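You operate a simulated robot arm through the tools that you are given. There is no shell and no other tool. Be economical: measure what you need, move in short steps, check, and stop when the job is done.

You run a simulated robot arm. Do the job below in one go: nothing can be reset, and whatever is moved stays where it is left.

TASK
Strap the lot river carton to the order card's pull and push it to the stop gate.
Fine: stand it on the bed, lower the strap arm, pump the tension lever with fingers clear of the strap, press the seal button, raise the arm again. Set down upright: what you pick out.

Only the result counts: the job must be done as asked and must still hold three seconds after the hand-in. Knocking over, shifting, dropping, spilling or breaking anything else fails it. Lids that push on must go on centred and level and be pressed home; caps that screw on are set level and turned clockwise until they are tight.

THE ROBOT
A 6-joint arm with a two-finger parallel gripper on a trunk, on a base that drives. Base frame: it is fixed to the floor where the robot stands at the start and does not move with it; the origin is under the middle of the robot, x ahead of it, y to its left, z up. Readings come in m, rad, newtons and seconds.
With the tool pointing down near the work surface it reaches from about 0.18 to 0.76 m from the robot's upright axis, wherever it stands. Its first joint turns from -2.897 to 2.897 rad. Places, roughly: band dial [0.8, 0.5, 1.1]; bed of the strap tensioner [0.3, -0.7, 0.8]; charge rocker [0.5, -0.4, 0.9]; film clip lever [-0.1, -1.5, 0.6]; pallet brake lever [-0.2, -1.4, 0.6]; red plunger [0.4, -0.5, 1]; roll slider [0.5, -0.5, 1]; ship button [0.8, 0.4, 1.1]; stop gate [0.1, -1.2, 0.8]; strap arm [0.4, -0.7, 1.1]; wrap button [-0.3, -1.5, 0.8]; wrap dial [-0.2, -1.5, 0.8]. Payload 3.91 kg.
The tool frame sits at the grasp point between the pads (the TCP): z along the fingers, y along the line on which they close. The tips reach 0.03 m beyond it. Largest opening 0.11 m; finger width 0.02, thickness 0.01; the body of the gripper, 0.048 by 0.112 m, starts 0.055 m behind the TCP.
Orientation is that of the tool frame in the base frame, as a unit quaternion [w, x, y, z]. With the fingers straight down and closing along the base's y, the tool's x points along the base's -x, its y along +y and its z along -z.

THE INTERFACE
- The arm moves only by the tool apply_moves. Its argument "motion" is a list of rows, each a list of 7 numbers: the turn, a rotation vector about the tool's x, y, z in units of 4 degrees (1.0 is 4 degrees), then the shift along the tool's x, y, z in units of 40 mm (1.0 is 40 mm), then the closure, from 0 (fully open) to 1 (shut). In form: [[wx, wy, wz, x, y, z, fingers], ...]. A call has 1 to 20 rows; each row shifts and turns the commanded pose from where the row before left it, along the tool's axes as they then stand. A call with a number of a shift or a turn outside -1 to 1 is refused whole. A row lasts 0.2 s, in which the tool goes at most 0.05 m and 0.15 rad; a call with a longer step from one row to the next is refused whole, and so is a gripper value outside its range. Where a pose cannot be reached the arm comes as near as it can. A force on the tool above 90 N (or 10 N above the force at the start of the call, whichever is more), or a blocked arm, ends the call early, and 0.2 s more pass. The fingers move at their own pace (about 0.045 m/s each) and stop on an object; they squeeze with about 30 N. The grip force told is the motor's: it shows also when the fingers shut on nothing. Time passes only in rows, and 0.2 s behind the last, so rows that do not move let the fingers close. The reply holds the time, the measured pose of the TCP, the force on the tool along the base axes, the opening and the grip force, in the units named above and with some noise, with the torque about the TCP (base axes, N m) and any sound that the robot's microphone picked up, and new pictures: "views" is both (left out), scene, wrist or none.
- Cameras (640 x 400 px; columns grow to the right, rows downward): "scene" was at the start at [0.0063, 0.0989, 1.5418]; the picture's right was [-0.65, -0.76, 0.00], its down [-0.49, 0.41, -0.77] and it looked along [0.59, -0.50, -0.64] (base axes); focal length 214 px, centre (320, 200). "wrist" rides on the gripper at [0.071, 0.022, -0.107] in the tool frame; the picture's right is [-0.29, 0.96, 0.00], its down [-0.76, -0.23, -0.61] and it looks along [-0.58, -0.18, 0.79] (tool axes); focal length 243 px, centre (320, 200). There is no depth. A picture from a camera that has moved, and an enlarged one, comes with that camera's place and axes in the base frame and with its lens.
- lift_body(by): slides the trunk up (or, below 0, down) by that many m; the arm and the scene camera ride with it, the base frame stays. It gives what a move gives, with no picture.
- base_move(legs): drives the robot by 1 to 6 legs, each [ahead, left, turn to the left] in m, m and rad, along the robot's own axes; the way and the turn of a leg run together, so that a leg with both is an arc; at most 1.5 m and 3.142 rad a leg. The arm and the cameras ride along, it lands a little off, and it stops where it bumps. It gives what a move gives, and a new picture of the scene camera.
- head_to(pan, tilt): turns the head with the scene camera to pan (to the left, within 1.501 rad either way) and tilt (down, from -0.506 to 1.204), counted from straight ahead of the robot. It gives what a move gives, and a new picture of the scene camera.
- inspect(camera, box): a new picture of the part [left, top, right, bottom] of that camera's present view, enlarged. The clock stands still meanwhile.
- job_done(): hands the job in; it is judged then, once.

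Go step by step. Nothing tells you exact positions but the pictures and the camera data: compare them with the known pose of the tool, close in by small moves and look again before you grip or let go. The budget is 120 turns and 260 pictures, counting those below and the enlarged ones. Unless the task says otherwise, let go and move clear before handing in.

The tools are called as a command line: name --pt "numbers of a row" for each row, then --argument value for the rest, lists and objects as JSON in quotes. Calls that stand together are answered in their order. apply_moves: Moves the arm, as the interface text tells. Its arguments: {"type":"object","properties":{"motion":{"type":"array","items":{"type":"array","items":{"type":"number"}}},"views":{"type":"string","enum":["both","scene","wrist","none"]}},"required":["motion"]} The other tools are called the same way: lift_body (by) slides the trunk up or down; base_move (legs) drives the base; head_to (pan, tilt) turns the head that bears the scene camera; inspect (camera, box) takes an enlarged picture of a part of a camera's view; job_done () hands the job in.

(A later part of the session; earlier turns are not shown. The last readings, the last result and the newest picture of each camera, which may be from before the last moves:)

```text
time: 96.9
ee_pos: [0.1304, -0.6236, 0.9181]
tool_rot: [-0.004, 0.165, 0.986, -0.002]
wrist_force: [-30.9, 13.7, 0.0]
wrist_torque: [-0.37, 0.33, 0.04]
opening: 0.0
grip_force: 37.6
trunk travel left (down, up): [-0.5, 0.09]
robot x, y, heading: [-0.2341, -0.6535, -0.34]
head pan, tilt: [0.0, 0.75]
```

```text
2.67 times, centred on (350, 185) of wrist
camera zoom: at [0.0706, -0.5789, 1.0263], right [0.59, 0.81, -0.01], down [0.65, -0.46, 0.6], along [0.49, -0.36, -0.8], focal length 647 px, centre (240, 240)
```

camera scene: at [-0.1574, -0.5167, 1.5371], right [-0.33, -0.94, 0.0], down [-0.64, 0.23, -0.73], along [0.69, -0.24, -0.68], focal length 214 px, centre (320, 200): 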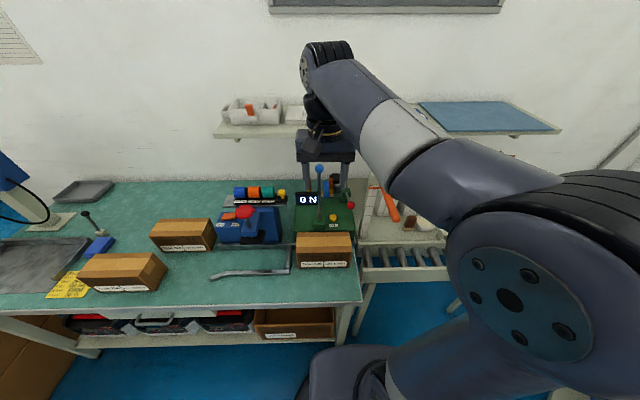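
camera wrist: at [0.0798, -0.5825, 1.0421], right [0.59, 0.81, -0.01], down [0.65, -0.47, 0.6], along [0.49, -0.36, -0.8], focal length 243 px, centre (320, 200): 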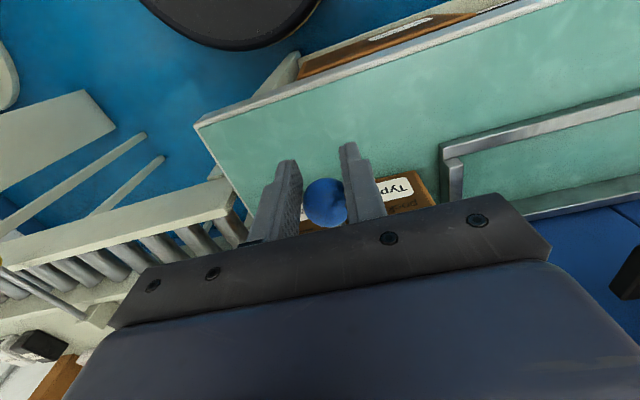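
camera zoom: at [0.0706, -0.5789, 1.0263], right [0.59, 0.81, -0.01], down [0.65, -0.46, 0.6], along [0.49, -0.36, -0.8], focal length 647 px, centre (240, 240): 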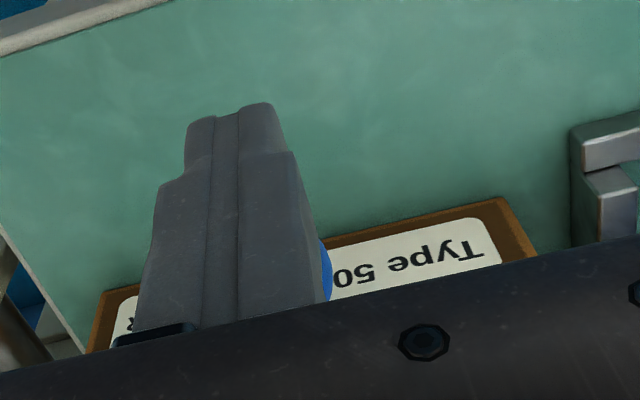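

apply_moves --pt "0 0 0 0.7 0 0 1" --pt "0 0 0 0.8 0 -0.5 1" --pt "0 0 0 0 0 -1 0.4" --pt "0 0 0 0 0 -1 0.4" --pt "0 0 0 0 0 -1 0.4" --views "wrist"

inspect --camera "scene" --box '[260, 170, 380, 310]'

```text
time: 98.1
ee_pos: [0.0783, -0.6056, 1.0601]
tool_rot: [0.0, 0.166, 0.986, -0.002]
wrist_force: [-0.7, 0.2, 0.3]
wrist_torque: [-0.01, -0.01, -0.03]
opening: 0.0661
grip_force: 0.1
trunk travel left (down, up): [-0.5, 0.09]
robot x, y, heading: [-0.2293, -0.656, -0.338]
head pan, tilt: [0.0, 0.75]
camera wrist: at [0.0185, -0.5607, 1.1665], right [0.59, 0.81, 0.0], down [0.64, -0.47, 0.61], along [0.49, -0.36, -0.79], focal length 243 px, centre (320, 200)
```

wrist: 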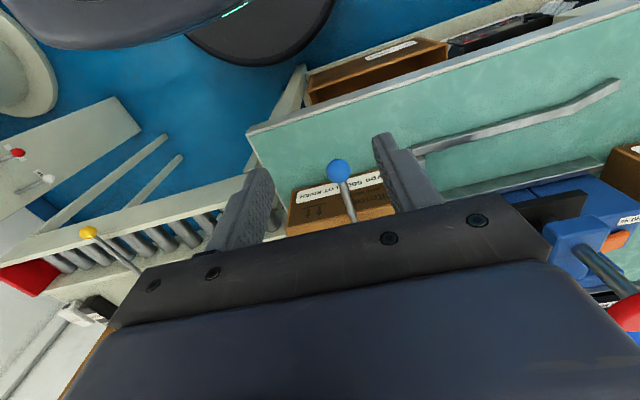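

```text
2.86 times, centred on (320, 240) of scene
camera zoom: at [-0.1575, -0.5167, 1.5371], right [-0.33, -0.94, 0.0], down [-0.64, 0.23, -0.73], along [0.69, -0.24, -0.68], focal length 613 px, centre (320, 86)
```

zoom: 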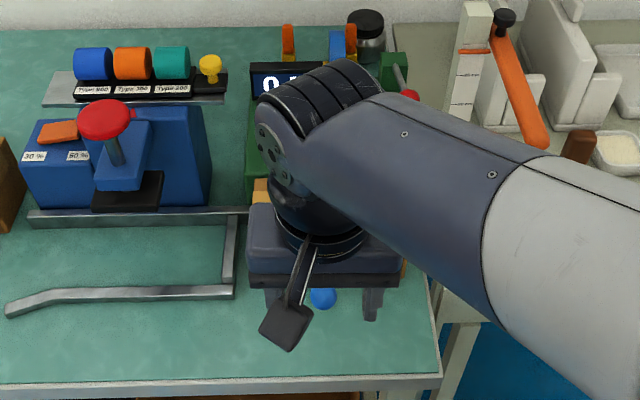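

Ball now at ≈ (u 0.348, v −0.546, z 0.919): the arm is horizontal. I'll press gently on the ball from above with closed fingers to seat it fully.

apply_moves --pt "0 0 0 -0.95 0 0 1" --pt "0 0 0 -0.94 0 0 1" --pt "0 0 0 0 0 0.8 1" --pt "0 0 0 0 0 0.8 1" --pt "0 0 0 0 0 0.5 1" --pt "0 0 0 0 0 0.15 1" --pt "0 0 0 0 0 0.15 1" --views "wrist"

```text
time: 99.7
ee_pos: [0.1511, -0.63, 0.9617]
tool_rot: [0.0, 0.166, 0.986, -0.001]
wrist_force: [0.2, 0.1, 0.3]
wrist_torque: [-0.02, -0.01, 0.01]
opening: 0.0
grip_force: 29.9
trunk travel left (down, up): [-0.5, 0.09]
robot x, y, heading: [-0.2309, -0.655, -0.343]
head pan, tilt: [0.0, 0.75]
camera wrist: at [0.0904, -0.5855, 1.0699], right [0.59, 0.81, 0.0], down [0.64, -0.47, 0.61], along [0.49, -0.36, -0.79], focal length 243 px, centre (320, 200)
```

wrist: 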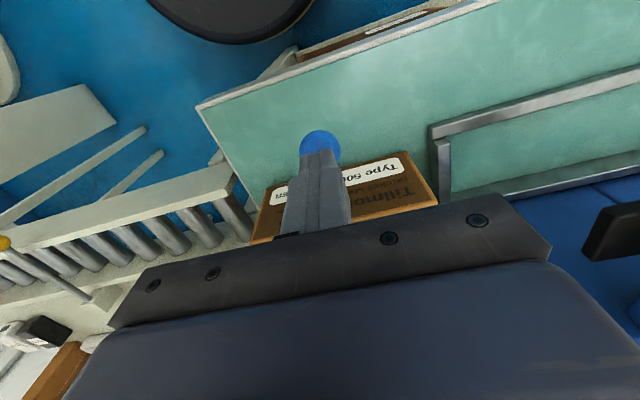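

Fingertips are just above the ball. Press down in 4 mm steps.

apply_moves --pt "0 0 0 0 0 0.1 1" --pt "0 0 0 0 0 0.1 1" --pt "0 0 0 0 0 0.1 1" --views "wrist"

```text
time: 100.5
ee_pos: [0.1498, -0.6308, 0.9548]
tool_rot: [0.004, 0.167, 0.986, 0.0]
wrist_force: [-5.6, -1.9, 48.2]
wrist_torque: [-0.11, 0.03, -0.03]
opening: 0.0
grip_force: 30.1
trunk travel left (down, up): [-0.5, 0.09]
robot x, y, heading: [-0.2339, -0.6505, -0.34]
head pan, tilt: [0.0, 0.75]
camera wrist: at [0.0892, -0.5856, 1.0611], right [0.59, 0.81, 0.0], down [0.64, -0.47, 0.61], along [0.5, -0.36, -0.79], focal length 243 px, centre (320, 200)
```

wrist: 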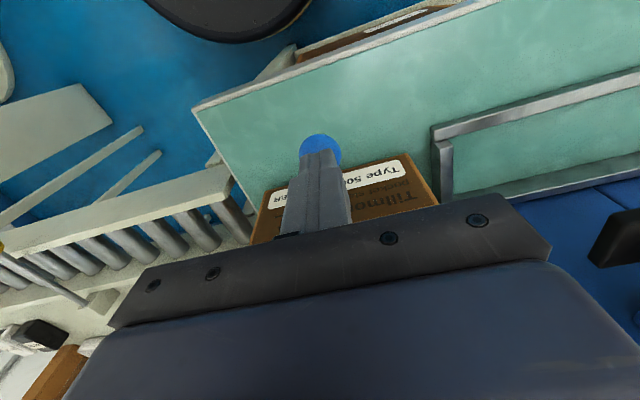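

Arm is firmly on its stop. Rise and turn the gripper another 90° (camera to the left) for pressing the red tension lever past the post.

apply_moves --pt "0 0 0 0.1 0 -0.6 1" --pt "0 0 0 0 0 -1 1" --pt "0 0 0 0 0 -1 1" --pt "0 0 1 0 0 -1 1" --pt "0 0 1 0 0 -1 1" --pt "0 0 1 0 0 -1 1" --pt "0 0 1 0 0 0 1" --pt "0 0 1 0 0 0 1" --pt "0 0 1 0 0 0 1" --pt "0 0 1 0 0 0 1" --pt "0 0 1 0 0 0 1" --pt "0 0 1 0 0 0 1" --pt "0 0 1 0 0 0 1" --pt "0 0 1 0 0 0 1" --pt "0 0 1 0 0 0 1" --pt "0 0 1 0 0 0 1" --pt "0 0 1 0 0 0 1" --pt "0 0 1 0 0 0 1" --pt "0 0 1 0 0 0 1" --pt "0 0 1 0 0 0 1" --views "none"

apply_moves --pt "0 0 1 0 0 0 1" --pt "0 0 1 0 0 0 1" --pt "0 0 1 0 0 0 1" --pt "0 0 1 0 0 0 1" --pt "0 0 1 0 0 0 1" --pt "0 0 0.5 0 0 0 1" --views "both"

```text
time: 104.7
ee_pos: [0.1469, -0.628, 1.1735]
tool_rot: [0.0, 0.69, 0.724, -0.001]
wrist_force: [0.2, 0.5, 0.5]
wrist_torque: [0.0, -0.01, -0.02]
opening: 0.0001
grip_force: 30.2
trunk travel left (down, up): [-0.5, 0.09]
robot x, y, heading: [-0.23, -0.652, -0.34]
head pan, tilt: [0.0, 0.75]
```

```text
time: 106.1
ee_pos: [0.1467, -0.6293, 1.1744]
tool_rot: [0.0, 0.815, 0.579, -0.001]
wrist_force: [0.0, 0.0, 0.5]
wrist_torque: [0.0, -0.02, 0.03]
opening: 0.0
grip_force: 30.3
trunk travel left (down, up): [-0.5, 0.09]
robot x, y, heading: [-0.233, -0.655, -0.342]
head pan, tilt: [0.0, 0.75]
camera scene: at [-0.1575, -0.5167, 1.5371], right [-0.33, -0.94, 0.0], down [-0.64, 0.23, -0.73], along [0.69, -0.24, -0.68], focal length 214 px, centre (320, 200)
camera wrist: at [0.1907, -0.5679, 1.2819], right [0.81, -0.59, 0.0], down [-0.47, -0.64, 0.61], along [-0.36, -0.49, -0.79], focal length 243 px, centre (320, 200)
```

scene: 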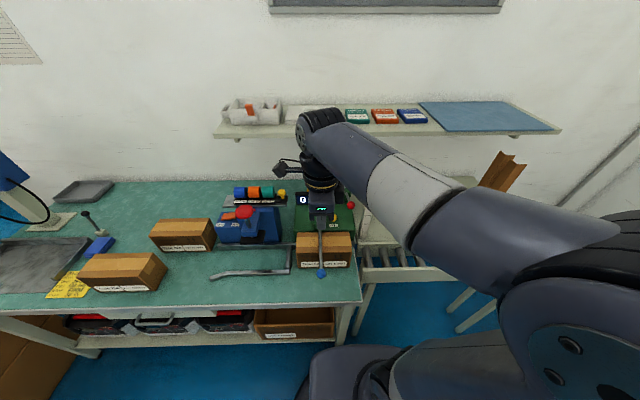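
wrist: 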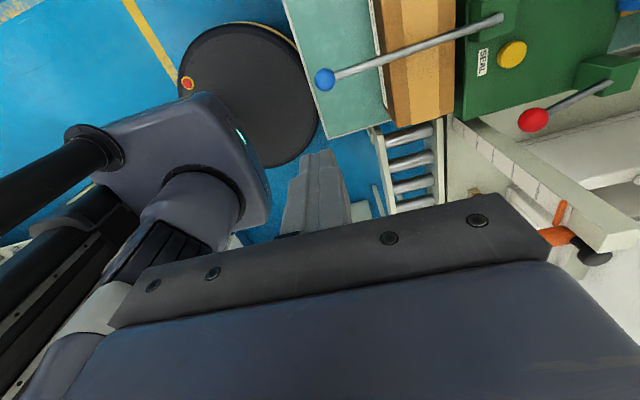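

The strap arm lies over the carton. Go over the red lever ball (u 0.598, v −0.660).

apply_moves --pt "0 0 0 -0.407 0.904 0 1" --pt "0 0 0 -0.407 0.904 0 1" --pt "0 0 0 -0.407 0.904 0 1" --pt "0 0 0 -0.407 0.904 0 1" --pt "0 0 0 -0.407 0.904 0 1" --pt "0 0 0 -0.407 0.904 0 1" --pt "0 0 0 -0.407 0.904 0 1" --pt "0 0 0 0 0 0.9 1" --pt "0 0 0 0 0 0.9 1" --views "both"

inspect --camera "scene" --box '[280, 140, 400, 240]'

```text
time: 108.1
ee_pos: [0.3498, -0.8193, 1.1028]
tool_rot: [0.0, 0.815, 0.58, 0.0]
wrist_force: [0.3, -0.3, 0.5]
wrist_torque: [-0.01, 0.03, 0.0]
opening: 0.0001
grip_force: 30.0
trunk travel left (down, up): [-0.5, 0.09]
robot x, y, heading: [-0.23, -0.6566, -0.339]
head pan, tilt: [0.0, 0.75]
camera scene: at [-0.1575, -0.5166, 1.5371], right [-0.33, -0.94, 0.0], down [-0.64, 0.23, -0.73], along [0.69, -0.24, -0.68], focal length 214 px, centre (320, 200)
camera wrist: at [0.3929, -0.7584, 1.2108], right [0.81, -0.59, 0.0], down [-0.47, -0.64, 0.61], along [-0.36, -0.49, -0.79], focal length 243 px, centre (320, 200)
```

scene: 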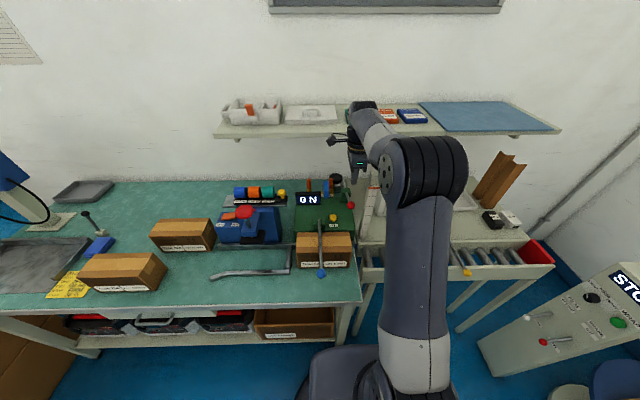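
wrist: 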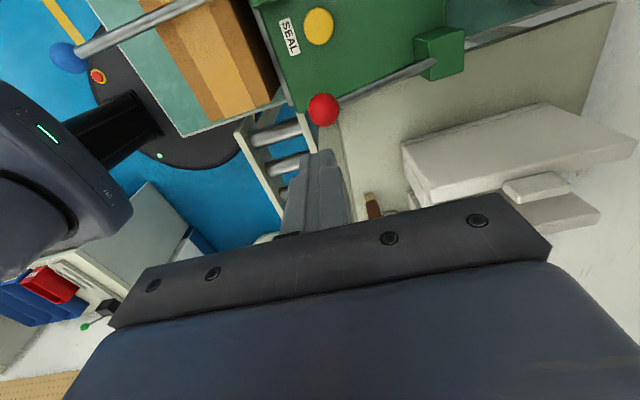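

```text
4.00 times, centred on (340, 190) of scene
camera zoom: at [-0.1575, -0.5166, 1.5371], right [-0.33, -0.94, 0.0], down [-0.64, 0.23, -0.73], along [0.69, -0.24, -0.68], focal length 858 px, centre (240, 240)
```

zoom: 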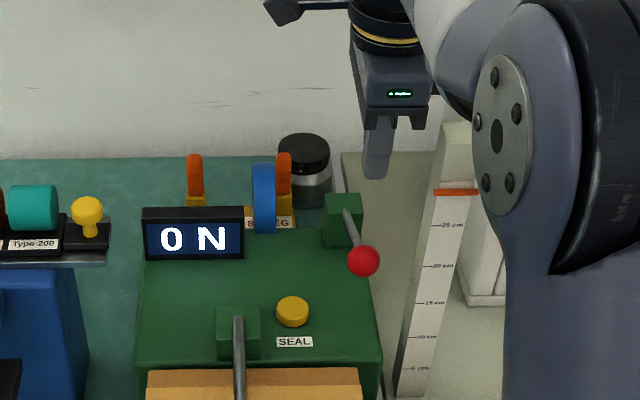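

Aligned within 2 mm, and the display is readable. Descend and press softly.

apply_moves --pt "0 0 0 0 0.03 0.9 1" --pt "0 0 0 0 0 0.9 1" --pt "0 0 0 0 0 0.3 1" --pt "0 0 0 0 0 0.25 1" --pt "0 0 0 0 0 0.25 1" --views "none"

inspect --camera "scene" --box '[280, 140, 400, 240]'

```text
time: 109.3
ee_pos: [0.3497, -0.8205, 0.9984]
tool_rot: [0.0, 0.815, 0.58, -0.001]
wrist_force: [1.5, -0.8, 1.6]
wrist_torque: [-0.02, -0.04, 0.04]
opening: 0.0001
grip_force: 30.3
trunk travel left (down, up): [-0.5, 0.09]
robot x, y, heading: [-0.2312, -0.6506, -0.342]
head pan, tilt: [0.0, 0.75]
```

```text
4.00 times, centred on (340, 190) of scene
camera zoom: at [-0.1576, -0.5167, 1.5372], right [-0.33, -0.94, 0.0], down [-0.64, 0.23, -0.73], along [0.69, -0.24, -0.68], focal length 858 px, centre (240, 240)
```

zoom: 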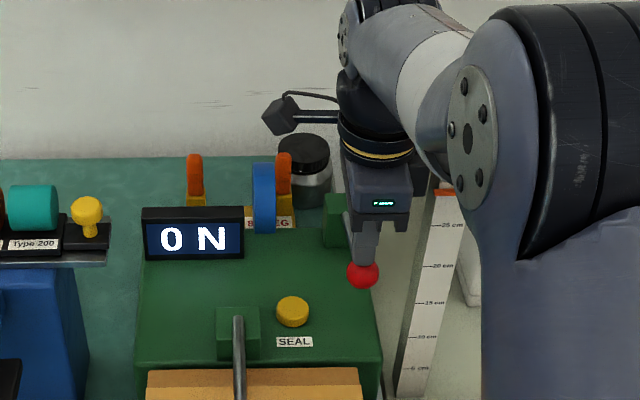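

apply_moves --pt "0 0 0 0 0 0.3 1" --pt "0 0 0 0 0 0.3 1" --pt "0 0 0 0 0 0.3 1" --views "none"

inspect --camera "scene" --box '[280, 140, 400, 240]'

```text
time: 110.1
ee_pos: [0.3493, -0.8196, 0.9613]
tool_rot: [0.001, 0.814, 0.58, 0.0]
wrist_force: [-3.2, 1.9, 3.3]
wrist_torque: [0.04, 0.12, -0.02]
opening: 0.0002
grip_force: 30.1
trunk travel left (down, up): [-0.5, 0.09]
robot x, y, heading: [-0.2291, -0.6545, -0.338]
head pan, tilt: [0.0, 0.75]
```

```text
4.00 times, centred on (340, 190) of scene
camera zoom: at [-0.1582, -0.5164, 1.5372], right [-0.33, -0.94, 0.0], down [-0.64, 0.23, -0.73], along [0.69, -0.24, -0.68], focal length 858 px, centre (240, 240)
```

zoom: 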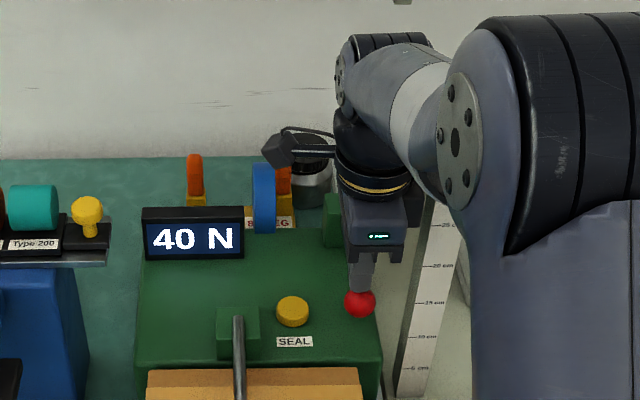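

40 N already. Release upward and see if the lever returns and the reading holds.

apply_moves --pt "0 0 0 0 0 -0.6 1" --pt "0 0 0 0 0 -0.6 1" --pt "0 0 0 0 0 -0.3 1" --views "none"

inspect --camera "scene" --box '[280, 140, 400, 240]'

```text
time: 110.9
ee_pos: [0.3513, -0.8206, 1.0229]
tool_rot: [0.0, 0.814, 0.58, -0.002]
wrist_force: [-1.0, 0.0, -0.1]
wrist_torque: [-0.02, -0.02, 0.0]
opening: 0.0002
grip_force: 30.0
trunk travel left (down, up): [-0.5, 0.09]
robot x, y, heading: [-0.2318, -0.6528, -0.337]
head pan, tilt: [0.0, 0.75]
```

```text
4.00 times, centred on (340, 190) of scene
camera zoom: at [-0.1574, -0.5167, 1.5371], right [-0.33, -0.94, 0.0], down [-0.64, 0.23, -0.73], along [0.69, -0.24, -0.68], focal length 858 px, centre (240, 240)
```

zoom: 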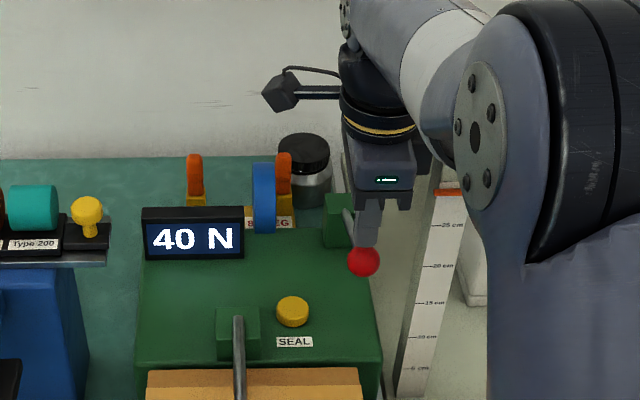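

The lever springs back and 40 N holds. Second identical stroke.

apply_moves --pt "0 0 0 0 0 0.6 1" --pt "0 0 0 0 0 0.6 1" --pt "0 0 0 0 0 0.3 1" --pt "0 0 0 0 0 -0.6 1" --pt "0 0 0 0 0 -0.6 1" --pt "0 0 0 0 0 -0.3 1" --pt "0 0 0 0 0 0 1" --views "none"

inspect --camera "scene" --box '[280, 140, 400, 240]'

```text
time: 112.5
ee_pos: [0.3514, -0.8188, 1.0239]
tool_rot: [0.001, 0.815, 0.579, -0.001]
wrist_force: [0.5, 0.3, 0.1]
wrist_torque: [-0.03, 0.0, 0.0]
opening: 0.0001
grip_force: 29.5
trunk travel left (down, up): [-0.5, 0.09]
robot x, y, heading: [-0.2328, -0.6546, -0.342]
head pan, tilt: [0.0, 0.75]
```

```text
4.00 times, centred on (340, 190) of scene
camera zoom: at [-0.1574, -0.5167, 1.5371], right [-0.33, -0.94, 0.0], down [-0.64, 0.23, -0.73], along [0.69, -0.24, -0.68], focal length 858 px, centre (240, 240)
```

zoom: 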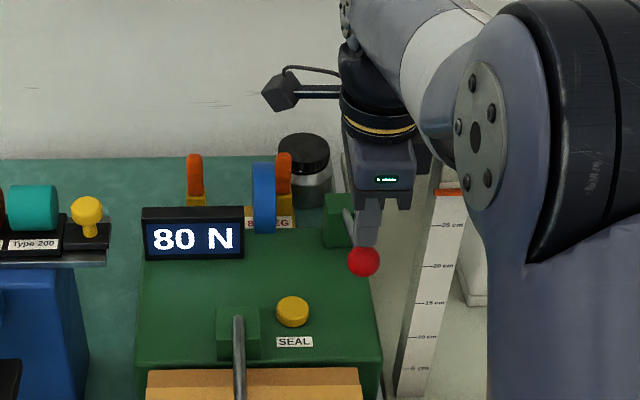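

80 N. Third stroke.

apply_moves --pt "0 0 0 0 0 0.6 1" --pt "0 0 0 0 0 0.6 1" --pt "0 0 0 0 0 0.3 1" --pt "0 0 0 0 0 -0.6 1" --pt "0 0 0 0 0 -0.6 1" --pt "0 0 0 0 0 -0.3 1" --pt "0 0 0 0 0 0 1" --views "none"

inspect --camera "scene" --box '[280, 140, 400, 240]'

```text
time: 114.1
ee_pos: [0.3505, -0.821, 1.0234]
tool_rot: [0.0, 0.815, 0.58, 0.0]
wrist_force: [-0.1, 0.1, 0.1]
wrist_torque: [-0.01, 0.0, 0.0]
opening: 0.0
grip_force: 29.9
trunk travel left (down, up): [-0.5, 0.09]
robot x, y, heading: [-0.2279, -0.6534, -0.344]
head pan, tilt: [0.0, 0.75]
```

```text
4.00 times, centred on (340, 190) of scene
camera zoom: at [-0.1574, -0.5167, 1.5371], right [-0.33, -0.94, 0.0], down [-0.64, 0.23, -0.73], along [0.69, -0.24, -0.68], focal length 858 px, centre (240, 240)
```

zoom: 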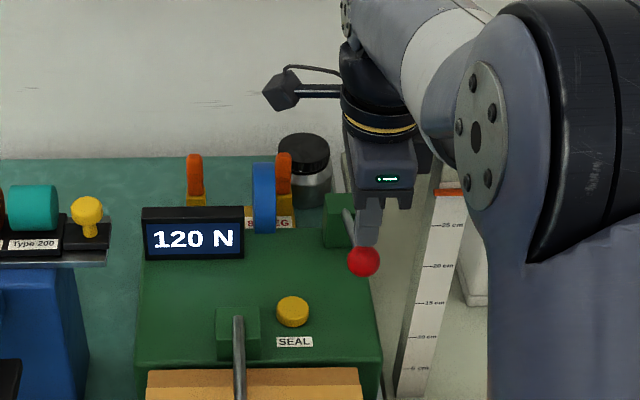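

120 N. Fourth and last stroke.

apply_moves --pt "0 0 0 0 0 0.6 1" --pt "0 0 0 0 0 0.6 1" --pt "0 0 0 0 0 0.3 1" --pt "0 0 0 0 0 -0.6 1" --pt "0 0 0 0 0 -0.6 1" --pt "0 0 0 0 0 -0.3 1" --pt "0 0 0 0 0 -0.3 1" --views "none"

inspect --camera "scene" --box '[280, 140, 400, 240]'

```text
time: 115.7
ee_pos: [0.3494, -0.82, 1.0346]
tool_rot: [-0.001, 0.814, 0.58, -0.001]
wrist_force: [-0.9, -0.2, 0.2]
wrist_torque: [-0.04, -0.01, 0.0]
opening: 0.0002
grip_force: 30.2
trunk travel left (down, up): [-0.5, 0.09]
robot x, y, heading: [-0.2351, -0.6568, -0.344]
head pan, tilt: [0.0, 0.75]
```

```text
4.00 times, centred on (340, 190) of scene
camera zoom: at [-0.1574, -0.5167, 1.5371], right [-0.33, -0.94, 0.0], down [-0.64, 0.23, -0.73], along [0.69, -0.24, -0.68], focal length 858 px, centre (240, 240)
```

zoom: 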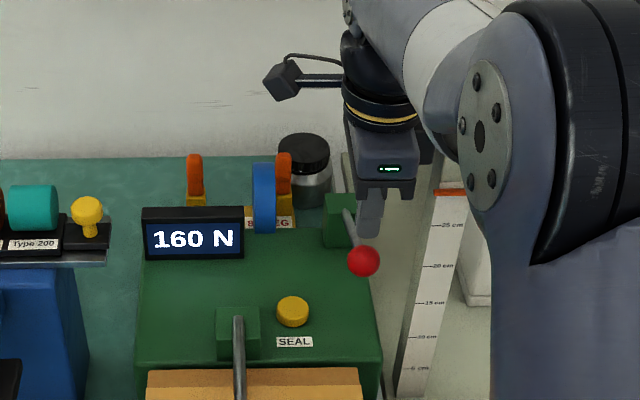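

160 N — in the 155–165 band. Now over to the SEAL button.

apply_moves --pt "0 0 0 0 0 -0.7 1" --pt "0 0 0 0.8 0.06 0 1" --pt "0 0 0 0.78 0.06 0 1" --pt "0 0 0 0 0 0.9 1" --views "wrist"

inspect --camera "scene" --box '[280, 150, 380, 240]'

```text
time: 116.7
ee_pos: [0.3764, -0.7634, 1.0261]
tool_rot: [0.0, 0.815, 0.579, -0.001]
wrist_force: [0.7, -0.3, -0.9]
wrist_torque: [-0.03, -0.02, -0.03]
opening: 0.0
grip_force: 29.8
trunk travel left (down, up): [-0.5, 0.09]
robot x, y, heading: [-0.2287, -0.6521, -0.34]
head pan, tilt: [0.0, 0.75]
camera wrist: at [0.42, -0.7014, 1.1335], right [0.81, -0.59, 0.0], down [-0.47, -0.64, 0.61], along [-0.36, -0.49, -0.79], focal length 243 px, centre (320, 200)
```

wrist: 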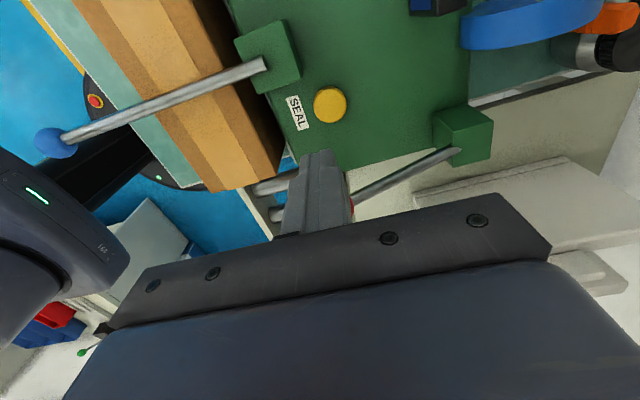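

```text
4.44 times, centred on (330, 195) of scene
camera zoom: at [-0.1574, -0.5165, 1.5371], right [-0.33, -0.94, 0.0], down [-0.64, 0.23, -0.73], along [0.69, -0.24, -0.68], focal length 953 px, centre (276, 222)
```

zoom: 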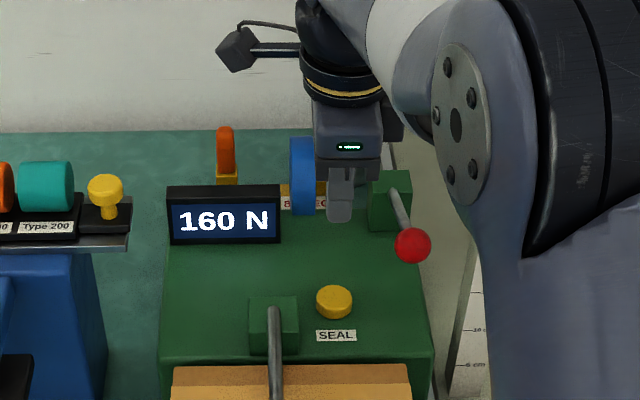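

apply_moves --pt "0 0 0 0.11 0.12 0.9 1" --pt "0 0 0 0 0 0.9 1" --pt "0 0 0 0 0 0.25 1" --pt "0 0 0 0 0 0.2 1" --views "wrist"

inspect --camera "scene" --box '[280, 150, 380, 240]'

```text
time: 117.7
ee_pos: [0.3824, -0.7589, 0.9357]
tool_rot: [0.0, 0.815, 0.579, -0.002]
wrist_force: [-0.8, 0.1, -0.2]
wrist_torque: [0.0, 0.0, 0.03]
opening: 0.0001
grip_force: 30.3
trunk travel left (down, up): [-0.5, 0.09]
robot x, y, heading: [-0.2325, -0.6524, -0.34]
head pan, tilt: [0.0, 0.75]
camera wrist: at [0.4249, -0.698, 1.0431], right [0.81, -0.59, 0.0], down [-0.47, -0.64, 0.61], along [-0.36, -0.49, -0.79], focal length 243 px, centre (320, 200)
```

wrist: 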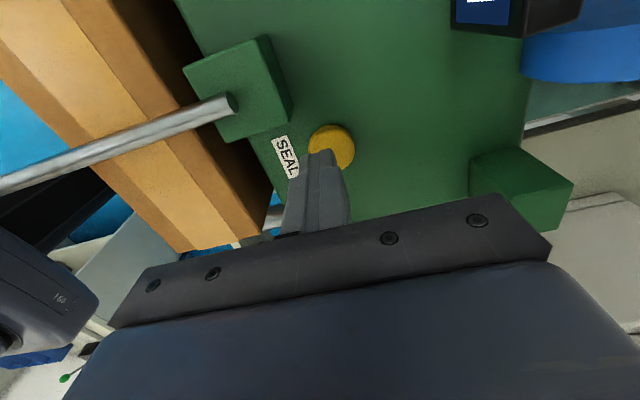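

```text
4.44 times, centred on (330, 195) of scene
camera zoom: at [-0.1575, -0.5167, 1.5371], right [-0.33, -0.94, 0.0], down [-0.64, 0.23, -0.73], along [0.69, -0.24, -0.68], focal length 953 px, centre (276, 222)
```

zoom: 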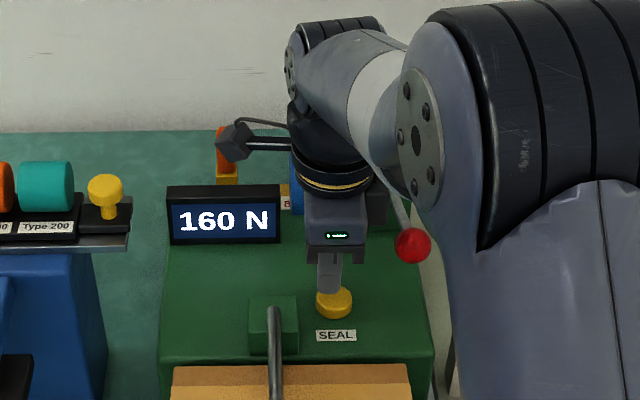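

Tip is just over the button. Press it.

apply_moves --pt "0 0 0 0 0 0.15 1" --pt "0 0 0 0 0 0.12 1" --pt "0 0 0 0 0 0.1 1" --views "none"

inspect --camera "scene" --box '[270, 150, 390, 280]'

```text
time: 118.5
ee_pos: [0.3815, -0.7596, 0.9212]
tool_rot: [0.0, 0.814, 0.58, -0.001]
wrist_force: [0.1, 0.6, 0.1]
wrist_torque: [0.02, -0.02, -0.01]
opening: 0.0
grip_force: 30.1
trunk travel left (down, up): [-0.5, 0.09]
robot x, y, heading: [-0.229, -0.6556, -0.336]
head pan, tilt: [0.0, 0.75]
```

```text
3.08 times, centred on (330, 215) of scene
camera zoom: at [-0.1574, -0.5167, 1.5371], right [-0.33, -0.94, 0.0], down [-0.64, 0.23, -0.73], along [0.69, -0.24, -0.68], focal length 660 px, centre (289, 154)
```

zoom: 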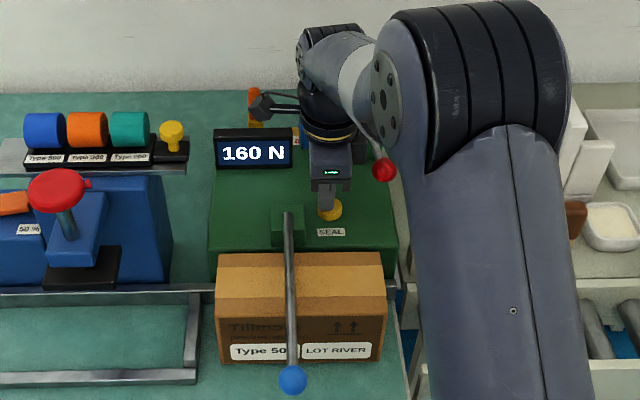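

apply_moves --pt "0 0 0 0 0 0.1 1" --pt "0 0 0 0 0 0.1 1" --pt "0 0 0 0 0 0.1 1" --views "none"

inspect --camera "scene" --box '[280, 160, 370, 230]'

```text
time: 119.3
ee_pos: [0.3815, -0.7589, 0.9092]
tool_rot: [0.001, 0.815, 0.58, -0.001]
wrist_force: [1.5, 0.4, 3.2]
wrist_torque: [0.0, 0.01, 0.0]
opening: 0.0
grip_force: 29.4
trunk travel left (down, up): [-0.5, 0.09]
robot x, y, heading: [-0.2307, -0.6518, -0.342]
head pan, tilt: [0.0, 0.75]
heard: click
```

```text
5.71 times, centred on (325, 195) of scene
camera zoom: at [-0.1576, -0.5166, 1.5372], right [-0.33, -0.94, 0.0], down [-0.64, 0.23, -0.73], along [0.69, -0.24, -0.68], focal length 1226 px, centre (291, 229)
```

zoom: 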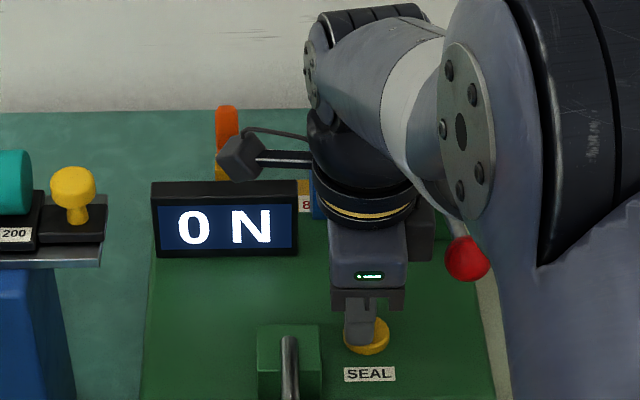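

Click — sealed, and the display is back to 0 N. Rise, return over the blue ball and turn the gripper back.

apply_moves --pt "0 0 0 0 0 -0.6 1" --pt "0 0 0 0 0 -1 1" --pt "0 0 0 0 0 -1 1" --pt "0 0 0 0 0 -1 1" --pt "0 0 0 0 0 -1 1" --pt "0 0 0 0 0 -1 1" --pt "0 0 0 0 0 -0.4 1" --pt "0 0 0 0.168 -0.94 0 0.4" --pt "0 0 0 0.168 -0.94 0 0.4" --pt "0 0 0 0.168 -0.94 0 0.4" --pt "0 0 0 0.168 -0.94 0 0.4" --pt "0 0 0 0.168 -0.94 0 0.4" --pt "0 0 0 0.168 -0.94 0 0.4" --pt "0 0 0 0.168 -0.94 0 0.4" --pt "0 0 -1 0 0 0 0.4" --pt "0 0 -1 0 0 0 0.4" --pt "0 0 -1 0 0 0 0.4" --pt "0 0 -1 0 0 0 0.4" --pt "0 0 -1 0 0 0 0.4" --pt "0 0 -1 0 0 0 0.4" --views "none"

apply_moves --pt "0 0 -1 0 0 0 0.4" --pt "0 0 -1 0 0 0 0.4" --pt "0 0 -1 0 0 0 0.4" --pt "0 0 -1 0 0 0 0.4" --pt "0 0 -1 0 0 0 0.4" --pt "0 0 -1 0 0 0 0.4" --pt "0 0 -1 0 0 0 0.4" --pt "0 0 -1 0 0 0 0.4" --pt "0 0 -1 0 0 0 0.4" --pt "0 0 -1 0 0 0 0.4" --pt "0 0 -1 0 0 0 0.4" --pt "0 0 -1 0 0 0 0.4" --pt "0 0 -1 0 0 0 0.4" --pt "0 0 -1 0 0 0 0.4" --pt "0 0 -1 0 0 0 0.4" --pt "0 0 -1 0 0 0 0.4" --pt "0 0 -0.5 0 0 0 0.4" --views "both"

inspect --camera "scene" --box '[270, 170, 390, 290]'

```text
time: 123.5
ee_pos: [0.1486, -0.6285, 1.1492]
tool_rot: [0.0, 0.675, 0.738, -0.001]
wrist_force: [0.0, -0.1, -0.5]
wrist_torque: [-0.03, 0.0, 0.03]
opening: 0.0661
grip_force: 0.1
trunk travel left (down, up): [-0.5, 0.09]
robot x, y, heading: [-0.2325, -0.6544, -0.347]
head pan, tilt: [0.0, 0.75]
```

```text
time: 127.1
ee_pos: [0.149, -0.6296, 1.1497]
tool_rot: [0.0, 0.166, 0.986, -0.001]
wrist_force: [-0.1, 0.2, -0.6]
wrist_torque: [-0.05, 0.01, -0.01]
opening: 0.0661
grip_force: 0.1
trunk travel left (down, up): [-0.5, 0.09]
robot x, y, heading: [-0.2284, -0.6567, -0.342]
head pan, tilt: [0.0, 0.75]
camera scene: at [-0.1575, -0.5167, 1.5371], right [-0.33, -0.94, 0.0], down [-0.64, 0.23, -0.73], along [0.69, -0.24, -0.68], focal length 214 px, centre (320, 200)
camera wrist: at [0.0877, -0.5843, 1.2573], right [0.59, 0.81, 0.0], down [0.64, -0.47, 0.61], along [0.49, -0.36, -0.79], focal length 243 px, centre (320, 200)
```

scene: 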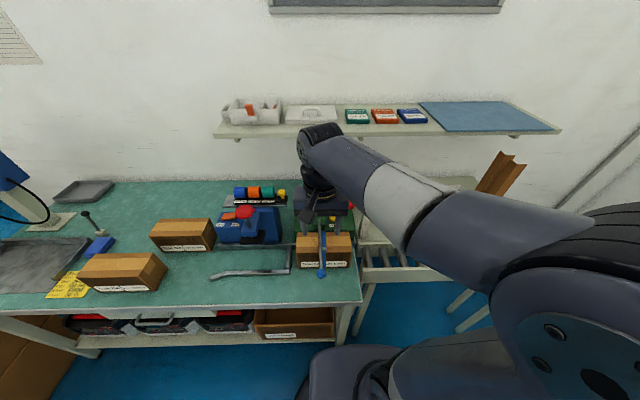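
wrist: 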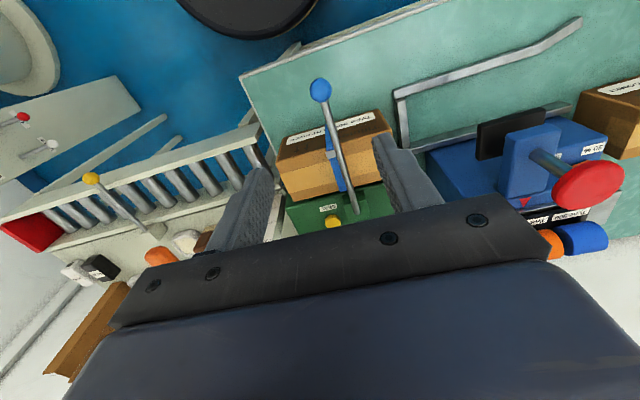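

```text
3.33 times, centred on (330, 230) of scene
camera zoom: at [-0.1575, -0.5167, 1.5371], right [-0.33, -0.94, 0.0], down [-0.64, 0.23, -0.73], along [0.69, -0.24, -0.68], focal length 715 px, centre (287, 100)
```

zoom: 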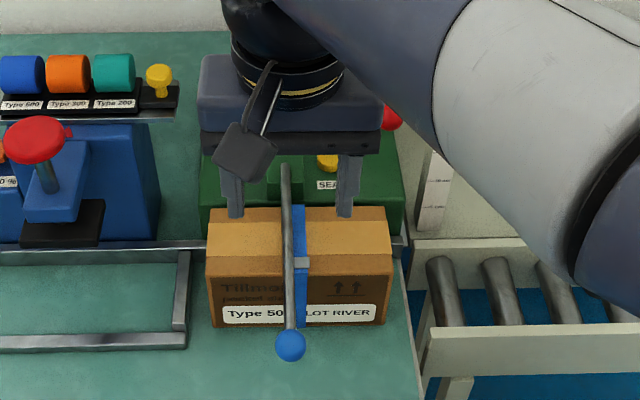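

The blue strap is around the carton. Descend on the ball, grip, and start raising the arm.

apply_moves --pt "0 0 0 0 0 0.95 0.4" --pt "0 0 0 0 0 0.95 0.4" --pt "0 0 0 0 0 0.95 0.4" --pt "0 0 0 0 0 0.95 0.4" --pt "0 0 0 0 0 0.95 0.4" --pt "0 0 0 0 0 0.95 0.4" --pt "0 0 0 0 0 0 1" --pt "0 0 0 0 0 0 1" --pt "0 0 0 0 0 0 1" --views "wrist"

```text
time: 129.1
ee_pos: [0.1475, -0.6314, 0.9215]
tool_rot: [-0.001, 0.166, 0.986, -0.001]
wrist_force: [-0.8, -8.2, -0.6]
wrist_torque: [-0.05, 0.16, -0.08]
opening: 0.0288
grip_force: 35.1
trunk travel left (down, up): [-0.5, 0.09]
robot x, y, heading: [-0.2331, -0.6474, -0.339]
head pan, tilt: [0.0, 0.75]
camera wrist: at [0.0877, -0.5856, 1.0299], right [0.59, 0.81, 0.0], down [0.64, -0.47, 0.61], along [0.49, -0.36, -0.79], focal length 243 px, centre (320, 200)
```

wrist: 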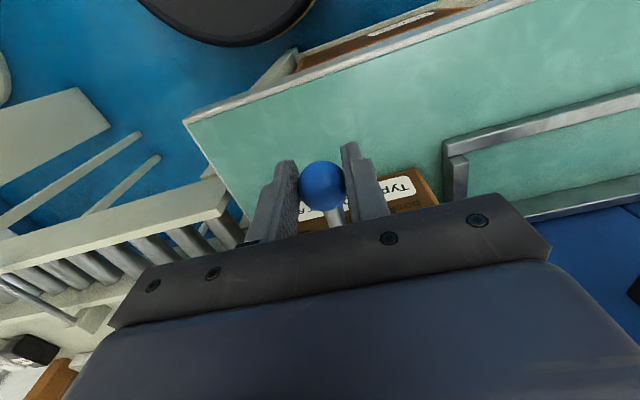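

Ball gripped (0.029 m). Raise along the arc, first half.

apply_moves --pt "0 0 0 -0.04 -0.03 -0.68 1" --pt "0 0 0 -0.125 0 -0.67 1" --pt "0 0 0 -0.2 0 -0.65 1" --pt "0 0 0 -0.28 0 -0.62 1" --views "none"

```text
time: 130.1
ee_pos: [0.173, -0.6387, 1.0261]
tool_rot: [0.0, 0.166, 0.986, -0.001]
wrist_force: [-5.3, -0.4, -3.3]
wrist_torque: [0.42, 1.11, -0.04]
opening: 0.0288
grip_force: 45.1
trunk travel left (down, up): [-0.5, 0.09]
robot x, y, heading: [-0.234, -0.6562, -0.34]
head pan, tilt: [0.0, 0.75]
```

apply_moves --pt "0 0 0 -0.36 0 -0.58 1" --pt "0 0 0 -0.425 0 -0.535 1" --pt "0 0 0 -0.49 0 -0.48 1" --pt "0 0 0 -0.54 0 -0.415 1" --pt "0 0 0 -0.59 0 -0.35 1" --views "none"

inspect --camera "scene" --box '[260, 130, 390, 280]'

```text
time: 131.3
ee_pos: [0.2637, -0.6693, 1.1224]
tool_rot: [0.0, 0.167, 0.986, 0.0]
wrist_force: [-3.2, 10.5, 0.0]
wrist_torque: [0.54, 1.02, -0.02]
opening: 0.0289
grip_force: 44.7
trunk travel left (down, up): [-0.5, 0.09]
robot x, y, heading: [-0.2313, -0.6509, -0.341]
head pan, tilt: [0.0, 0.75]
```

```text
2.67 times, centred on (325, 205) of scene
camera zoom: at [-0.1579, -0.5152, 1.537], right [-0.33, -0.94, 0.0], down [-0.64, 0.23, -0.73], along [0.69, -0.24, -0.68], focal length 572 px, centre (307, 187)
```

zoom: 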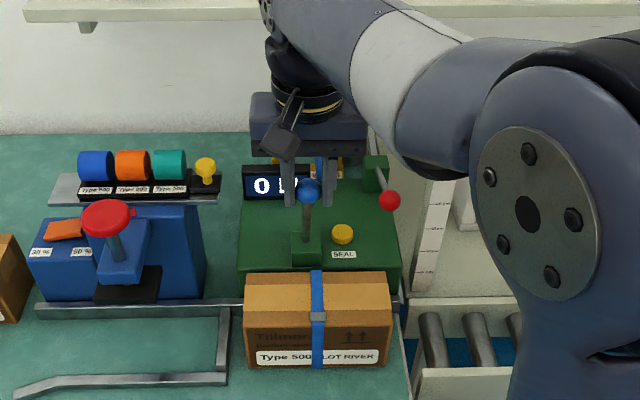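

Going well; finish the arc to its original slightly back-leaning position.

apply_moves --pt "0 0 0 -0.63 0 -0.27 1" --pt "0 0 0 -0.655 0 -0.195 1" --pt "0 0 0 -0.675 0 -0.11 1" --pt "0 0 0 -0.68 0 -0.03 1" --pt "0 0 0 -0.49 0 0.03 1" --views "none"

inspect --camera "scene" --box '[260, 130, 390, 280]'

```text
time: 132.5
ee_pos: [0.3818, -0.7065, 1.1444]
tool_rot: [0.002, 0.165, 0.986, -0.001]
wrist_force: [7.1, 23.7, 13.8]
wrist_torque: [0.49, 0.5, 0.03]
opening: 0.0287
grip_force: 44.7
trunk travel left (down, up): [-0.5, 0.09]
robot x, y, heading: [-0.2301, -0.6549, -0.339]
head pan, tilt: [0.0, 0.75]
```

```text
2.67 times, centred on (325, 205) of scene
camera zoom: at [-0.1577, -0.5129, 1.5369], right [-0.33, -0.94, 0.0], down [-0.64, 0.23, -0.73], along [0.69, -0.25, -0.68], focal length 572 px, centre (307, 187)
```

zoom: 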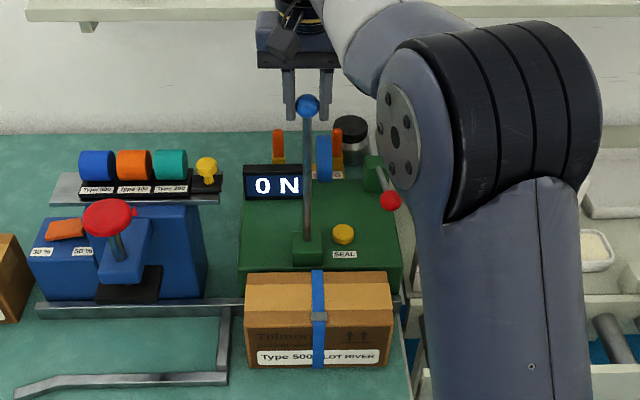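

Nearly at its start pose; nudge 3 mm more, release, and rise.

apply_moves --pt "0 0 0 -0.1 0.06 0 1" --pt "0 0 0 0 0 0 0.4" --pt "0 0 0 0 0 0 0.4" --pt "0 0 0 0 0 0 0.4" --pt "0 0 0 0 0 -0.6 0.4" --pt "0 0 0 0 0 -0.9 0.4" --pt "0 0 0 0 0 -0.9 0.4" --views "none"

inspect --camera "scene" --box '[260, 130, 390, 280]'

```text
time: 134.1
ee_pos: [0.3862, -0.7095, 1.2411]
tool_rot: [-0.001, 0.165, 0.986, -0.001]
wrist_force: [0.4, 0.5, 0.1]
wrist_torque: [0.0, 0.01, 0.01]
opening: 0.0659
grip_force: 0.1
trunk travel left (down, up): [-0.5, 0.09]
robot x, y, heading: [-0.2297, -0.6535, -0.342]
head pan, tilt: [0.0, 0.75]
```

```text
2.67 times, centred on (325, 205) of scene
camera zoom: at [-0.1572, -0.5167, 1.5371], right [-0.33, -0.94, 0.0], down [-0.64, 0.23, -0.73], along [0.69, -0.24, -0.68], focal length 572 px, centre (307, 187)
```

zoom: 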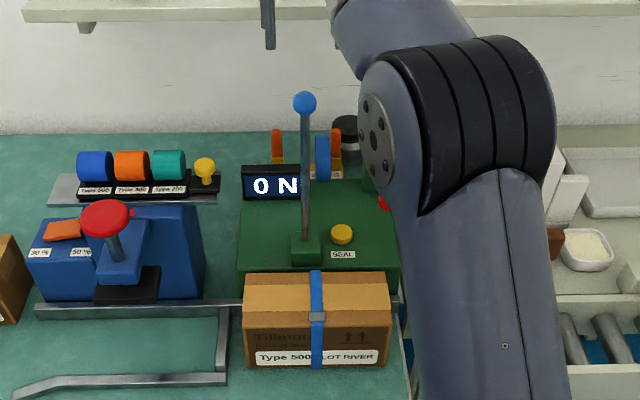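

Arm is raised and stays. An orange bar overhangs the lane at z≈1.08, v≈−0.75, so I'll carry the carton over it, set it on the rollers short of the gate, and push the last stretch. Reposition above the carton and rotate the gripper.

apply_moves --pt "0 0 0 0.96 0.1 0 0" --pt "0 0 0 0.96 0.1 0 0" --pt "0 0 0 0.96 0.1 0 0" --pt "0 0 -1 0 0 0 0" --pt "0 0 -1 0 0 0 0" --pt "0 0 -1 0 0 0 0" --pt "0 0 -1 0 0 0 0" --pt "0 0 -1 0 0 0 0" --pt "0 0 -1 0 0 0 0" --pt "0 0 -1 0 0 0 0" --pt "0 0 -1 0 0 0 0" --pt "0 0 -1 0 0 0 0" --pt "0 0 -1 0 0 0 0" --pt "0 0 -1 0 0 0 0" --pt "0 0 -1 0 0 0 0" --pt "0 0 -1 0 0 0 0" --pt "0 0 -1 0 0 0 0" --pt "0 0 -1 0 0 0 0" --pt "0 0 -1 0 0 0 0" --pt "0 0 -1 0 0 0 0" --views "none"

apply_moves --pt "0 0 -1 0 0 0 0" --pt "0 0 -1 0 0 0 0" --pt "0 0 -1 0 0 0 0" --pt "0 0 -1 0 0 0 0" --pt "0 0 -1 0 0 0 0" --pt "0 0 -0.5 0 0 0 0" --pt "0 0 0 0 0 1 0" --pt "0 0 0 0 0 1 0" --pt "0 0 0 0 0 1 0" --pt "0 0 0 0 0 1 0" --pt "0 0 0 0 0 1 0" --views "wrist"

inspect --camera "scene" --box '[270, 170, 390, 290]'

```text
time: 138.3
ee_pos: [0.281, -0.6606, 1.2406]
tool_rot: [-0.001, -0.414, 0.91, 0.0]
wrist_force: [0.0, 0.1, 0.2]
wrist_torque: [-0.02, -0.01, 0.01]
opening: 0.11
grip_force: 0.1
trunk travel left (down, up): [-0.5, 0.09]
robot x, y, heading: [-0.2313, -0.6554, -0.339]
head pan, tilt: [0.0, 0.75]
```

```text
time: 140.7
ee_pos: [0.282, -0.6601, 1.0389]
tool_rot: [-0.001, -0.581, 0.814, -0.001]
wrist_force: [0.1, 0.1, -0.2]
wrist_torque: [0.02, 0.04, -0.02]
opening: 0.1101
grip_force: 0.1
trunk travel left (down, up): [-0.5, 0.09]
robot x, y, heading: [-0.2325, -0.6551, -0.339]
head pan, tilt: [0.0, 0.75]
camera wrist: at [0.2374, -0.72, 1.1463], right [-0.81, 0.59, 0.0], down [0.47, 0.64, 0.61], along [0.36, 0.49, -0.79], focal length 243 px, centre (320, 200)
```

wrist: 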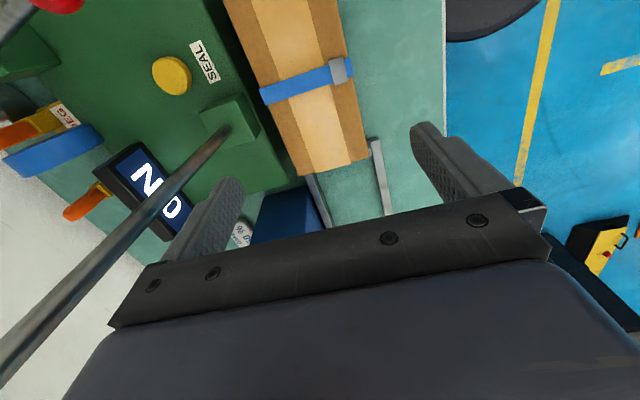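

```text
3.33 times, centred on (330, 230) of scene
camera zoom: at [-0.1573, -0.5167, 1.5371], right [-0.33, -0.94, 0.0], down [-0.64, 0.23, -0.73], along [0.69, -0.24, -0.68], focal length 715 px, centre (287, 100)
```

zoom: 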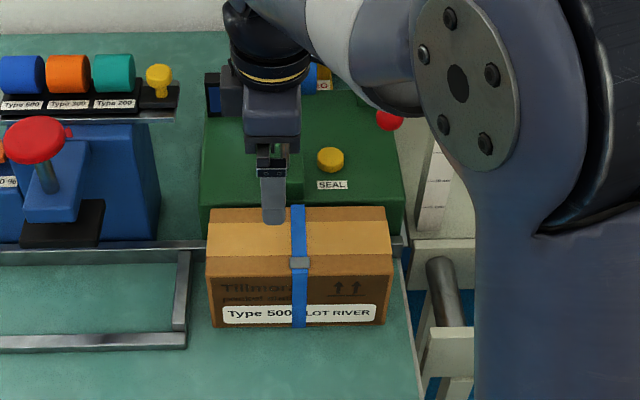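

Gripping here would leave only ~3 mm to the green housing, so I'll push instead: fingers part-open against the carton's left end, sliding it right onto the rollers. Move behind its left end first.

apply_moves --pt "0 0 0 -0.86 -0.06 0 0.45" --pt "0 0 0 -0.86 -0.06 0 0.45" --pt "0 0 0 -0.86 -0.06 0 0.45" --pt "0 0 0 0 0 0.9 0.45" --pt "0 0 0 0 0 0.9 0.45" --pt "0 0 0 0 0 0.9 0.45" --pt "0 0 0 0 0 0.9 0.45" --pt "0 0 0 0 0 0.85 0.45" --views "wrist"

inspect --camera "scene" --box '[270, 180, 400, 300]'

```text
time: 142.5
ee_pos: [0.3233, -0.5668, 0.8629]
tool_rot: [0.0, -0.58, 0.815, -0.001]
wrist_force: [-0.3, -0.4, 0.2]
wrist_torque: [0.01, 0.0, -0.02]
opening: 0.0605
grip_force: 0.1
trunk travel left (down, up): [-0.5, 0.09]
robot x, y, heading: [-0.2281, -0.651, -0.347]
head pan, tilt: [0.0, 0.75]
camera wrist: at [0.2779, -0.6259, 0.9687], right [-0.81, 0.59, 0.0], down [0.47, 0.64, 0.61], along [0.36, 0.49, -0.79], focal length 243 px, centre (320, 200)
```

wrist: 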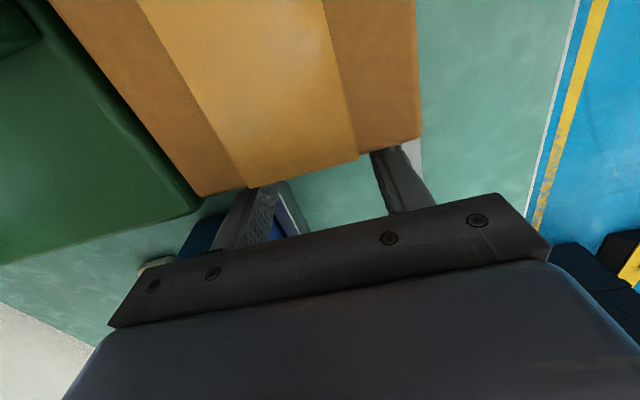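

```text
3.33 times, centred on (335, 240) of scene
camera zoom: at [-0.1573, -0.5167, 1.5371], right [-0.33, -0.94, 0.0], down [-0.64, 0.23, -0.73], along [0.69, -0.24, -0.68], focal length 715 px, centre (270, 67)
```

zoom: 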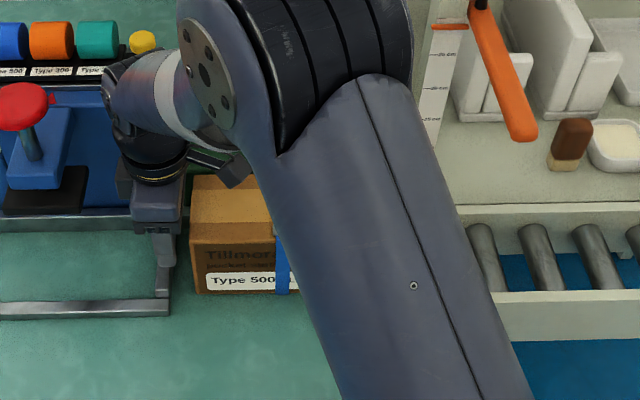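

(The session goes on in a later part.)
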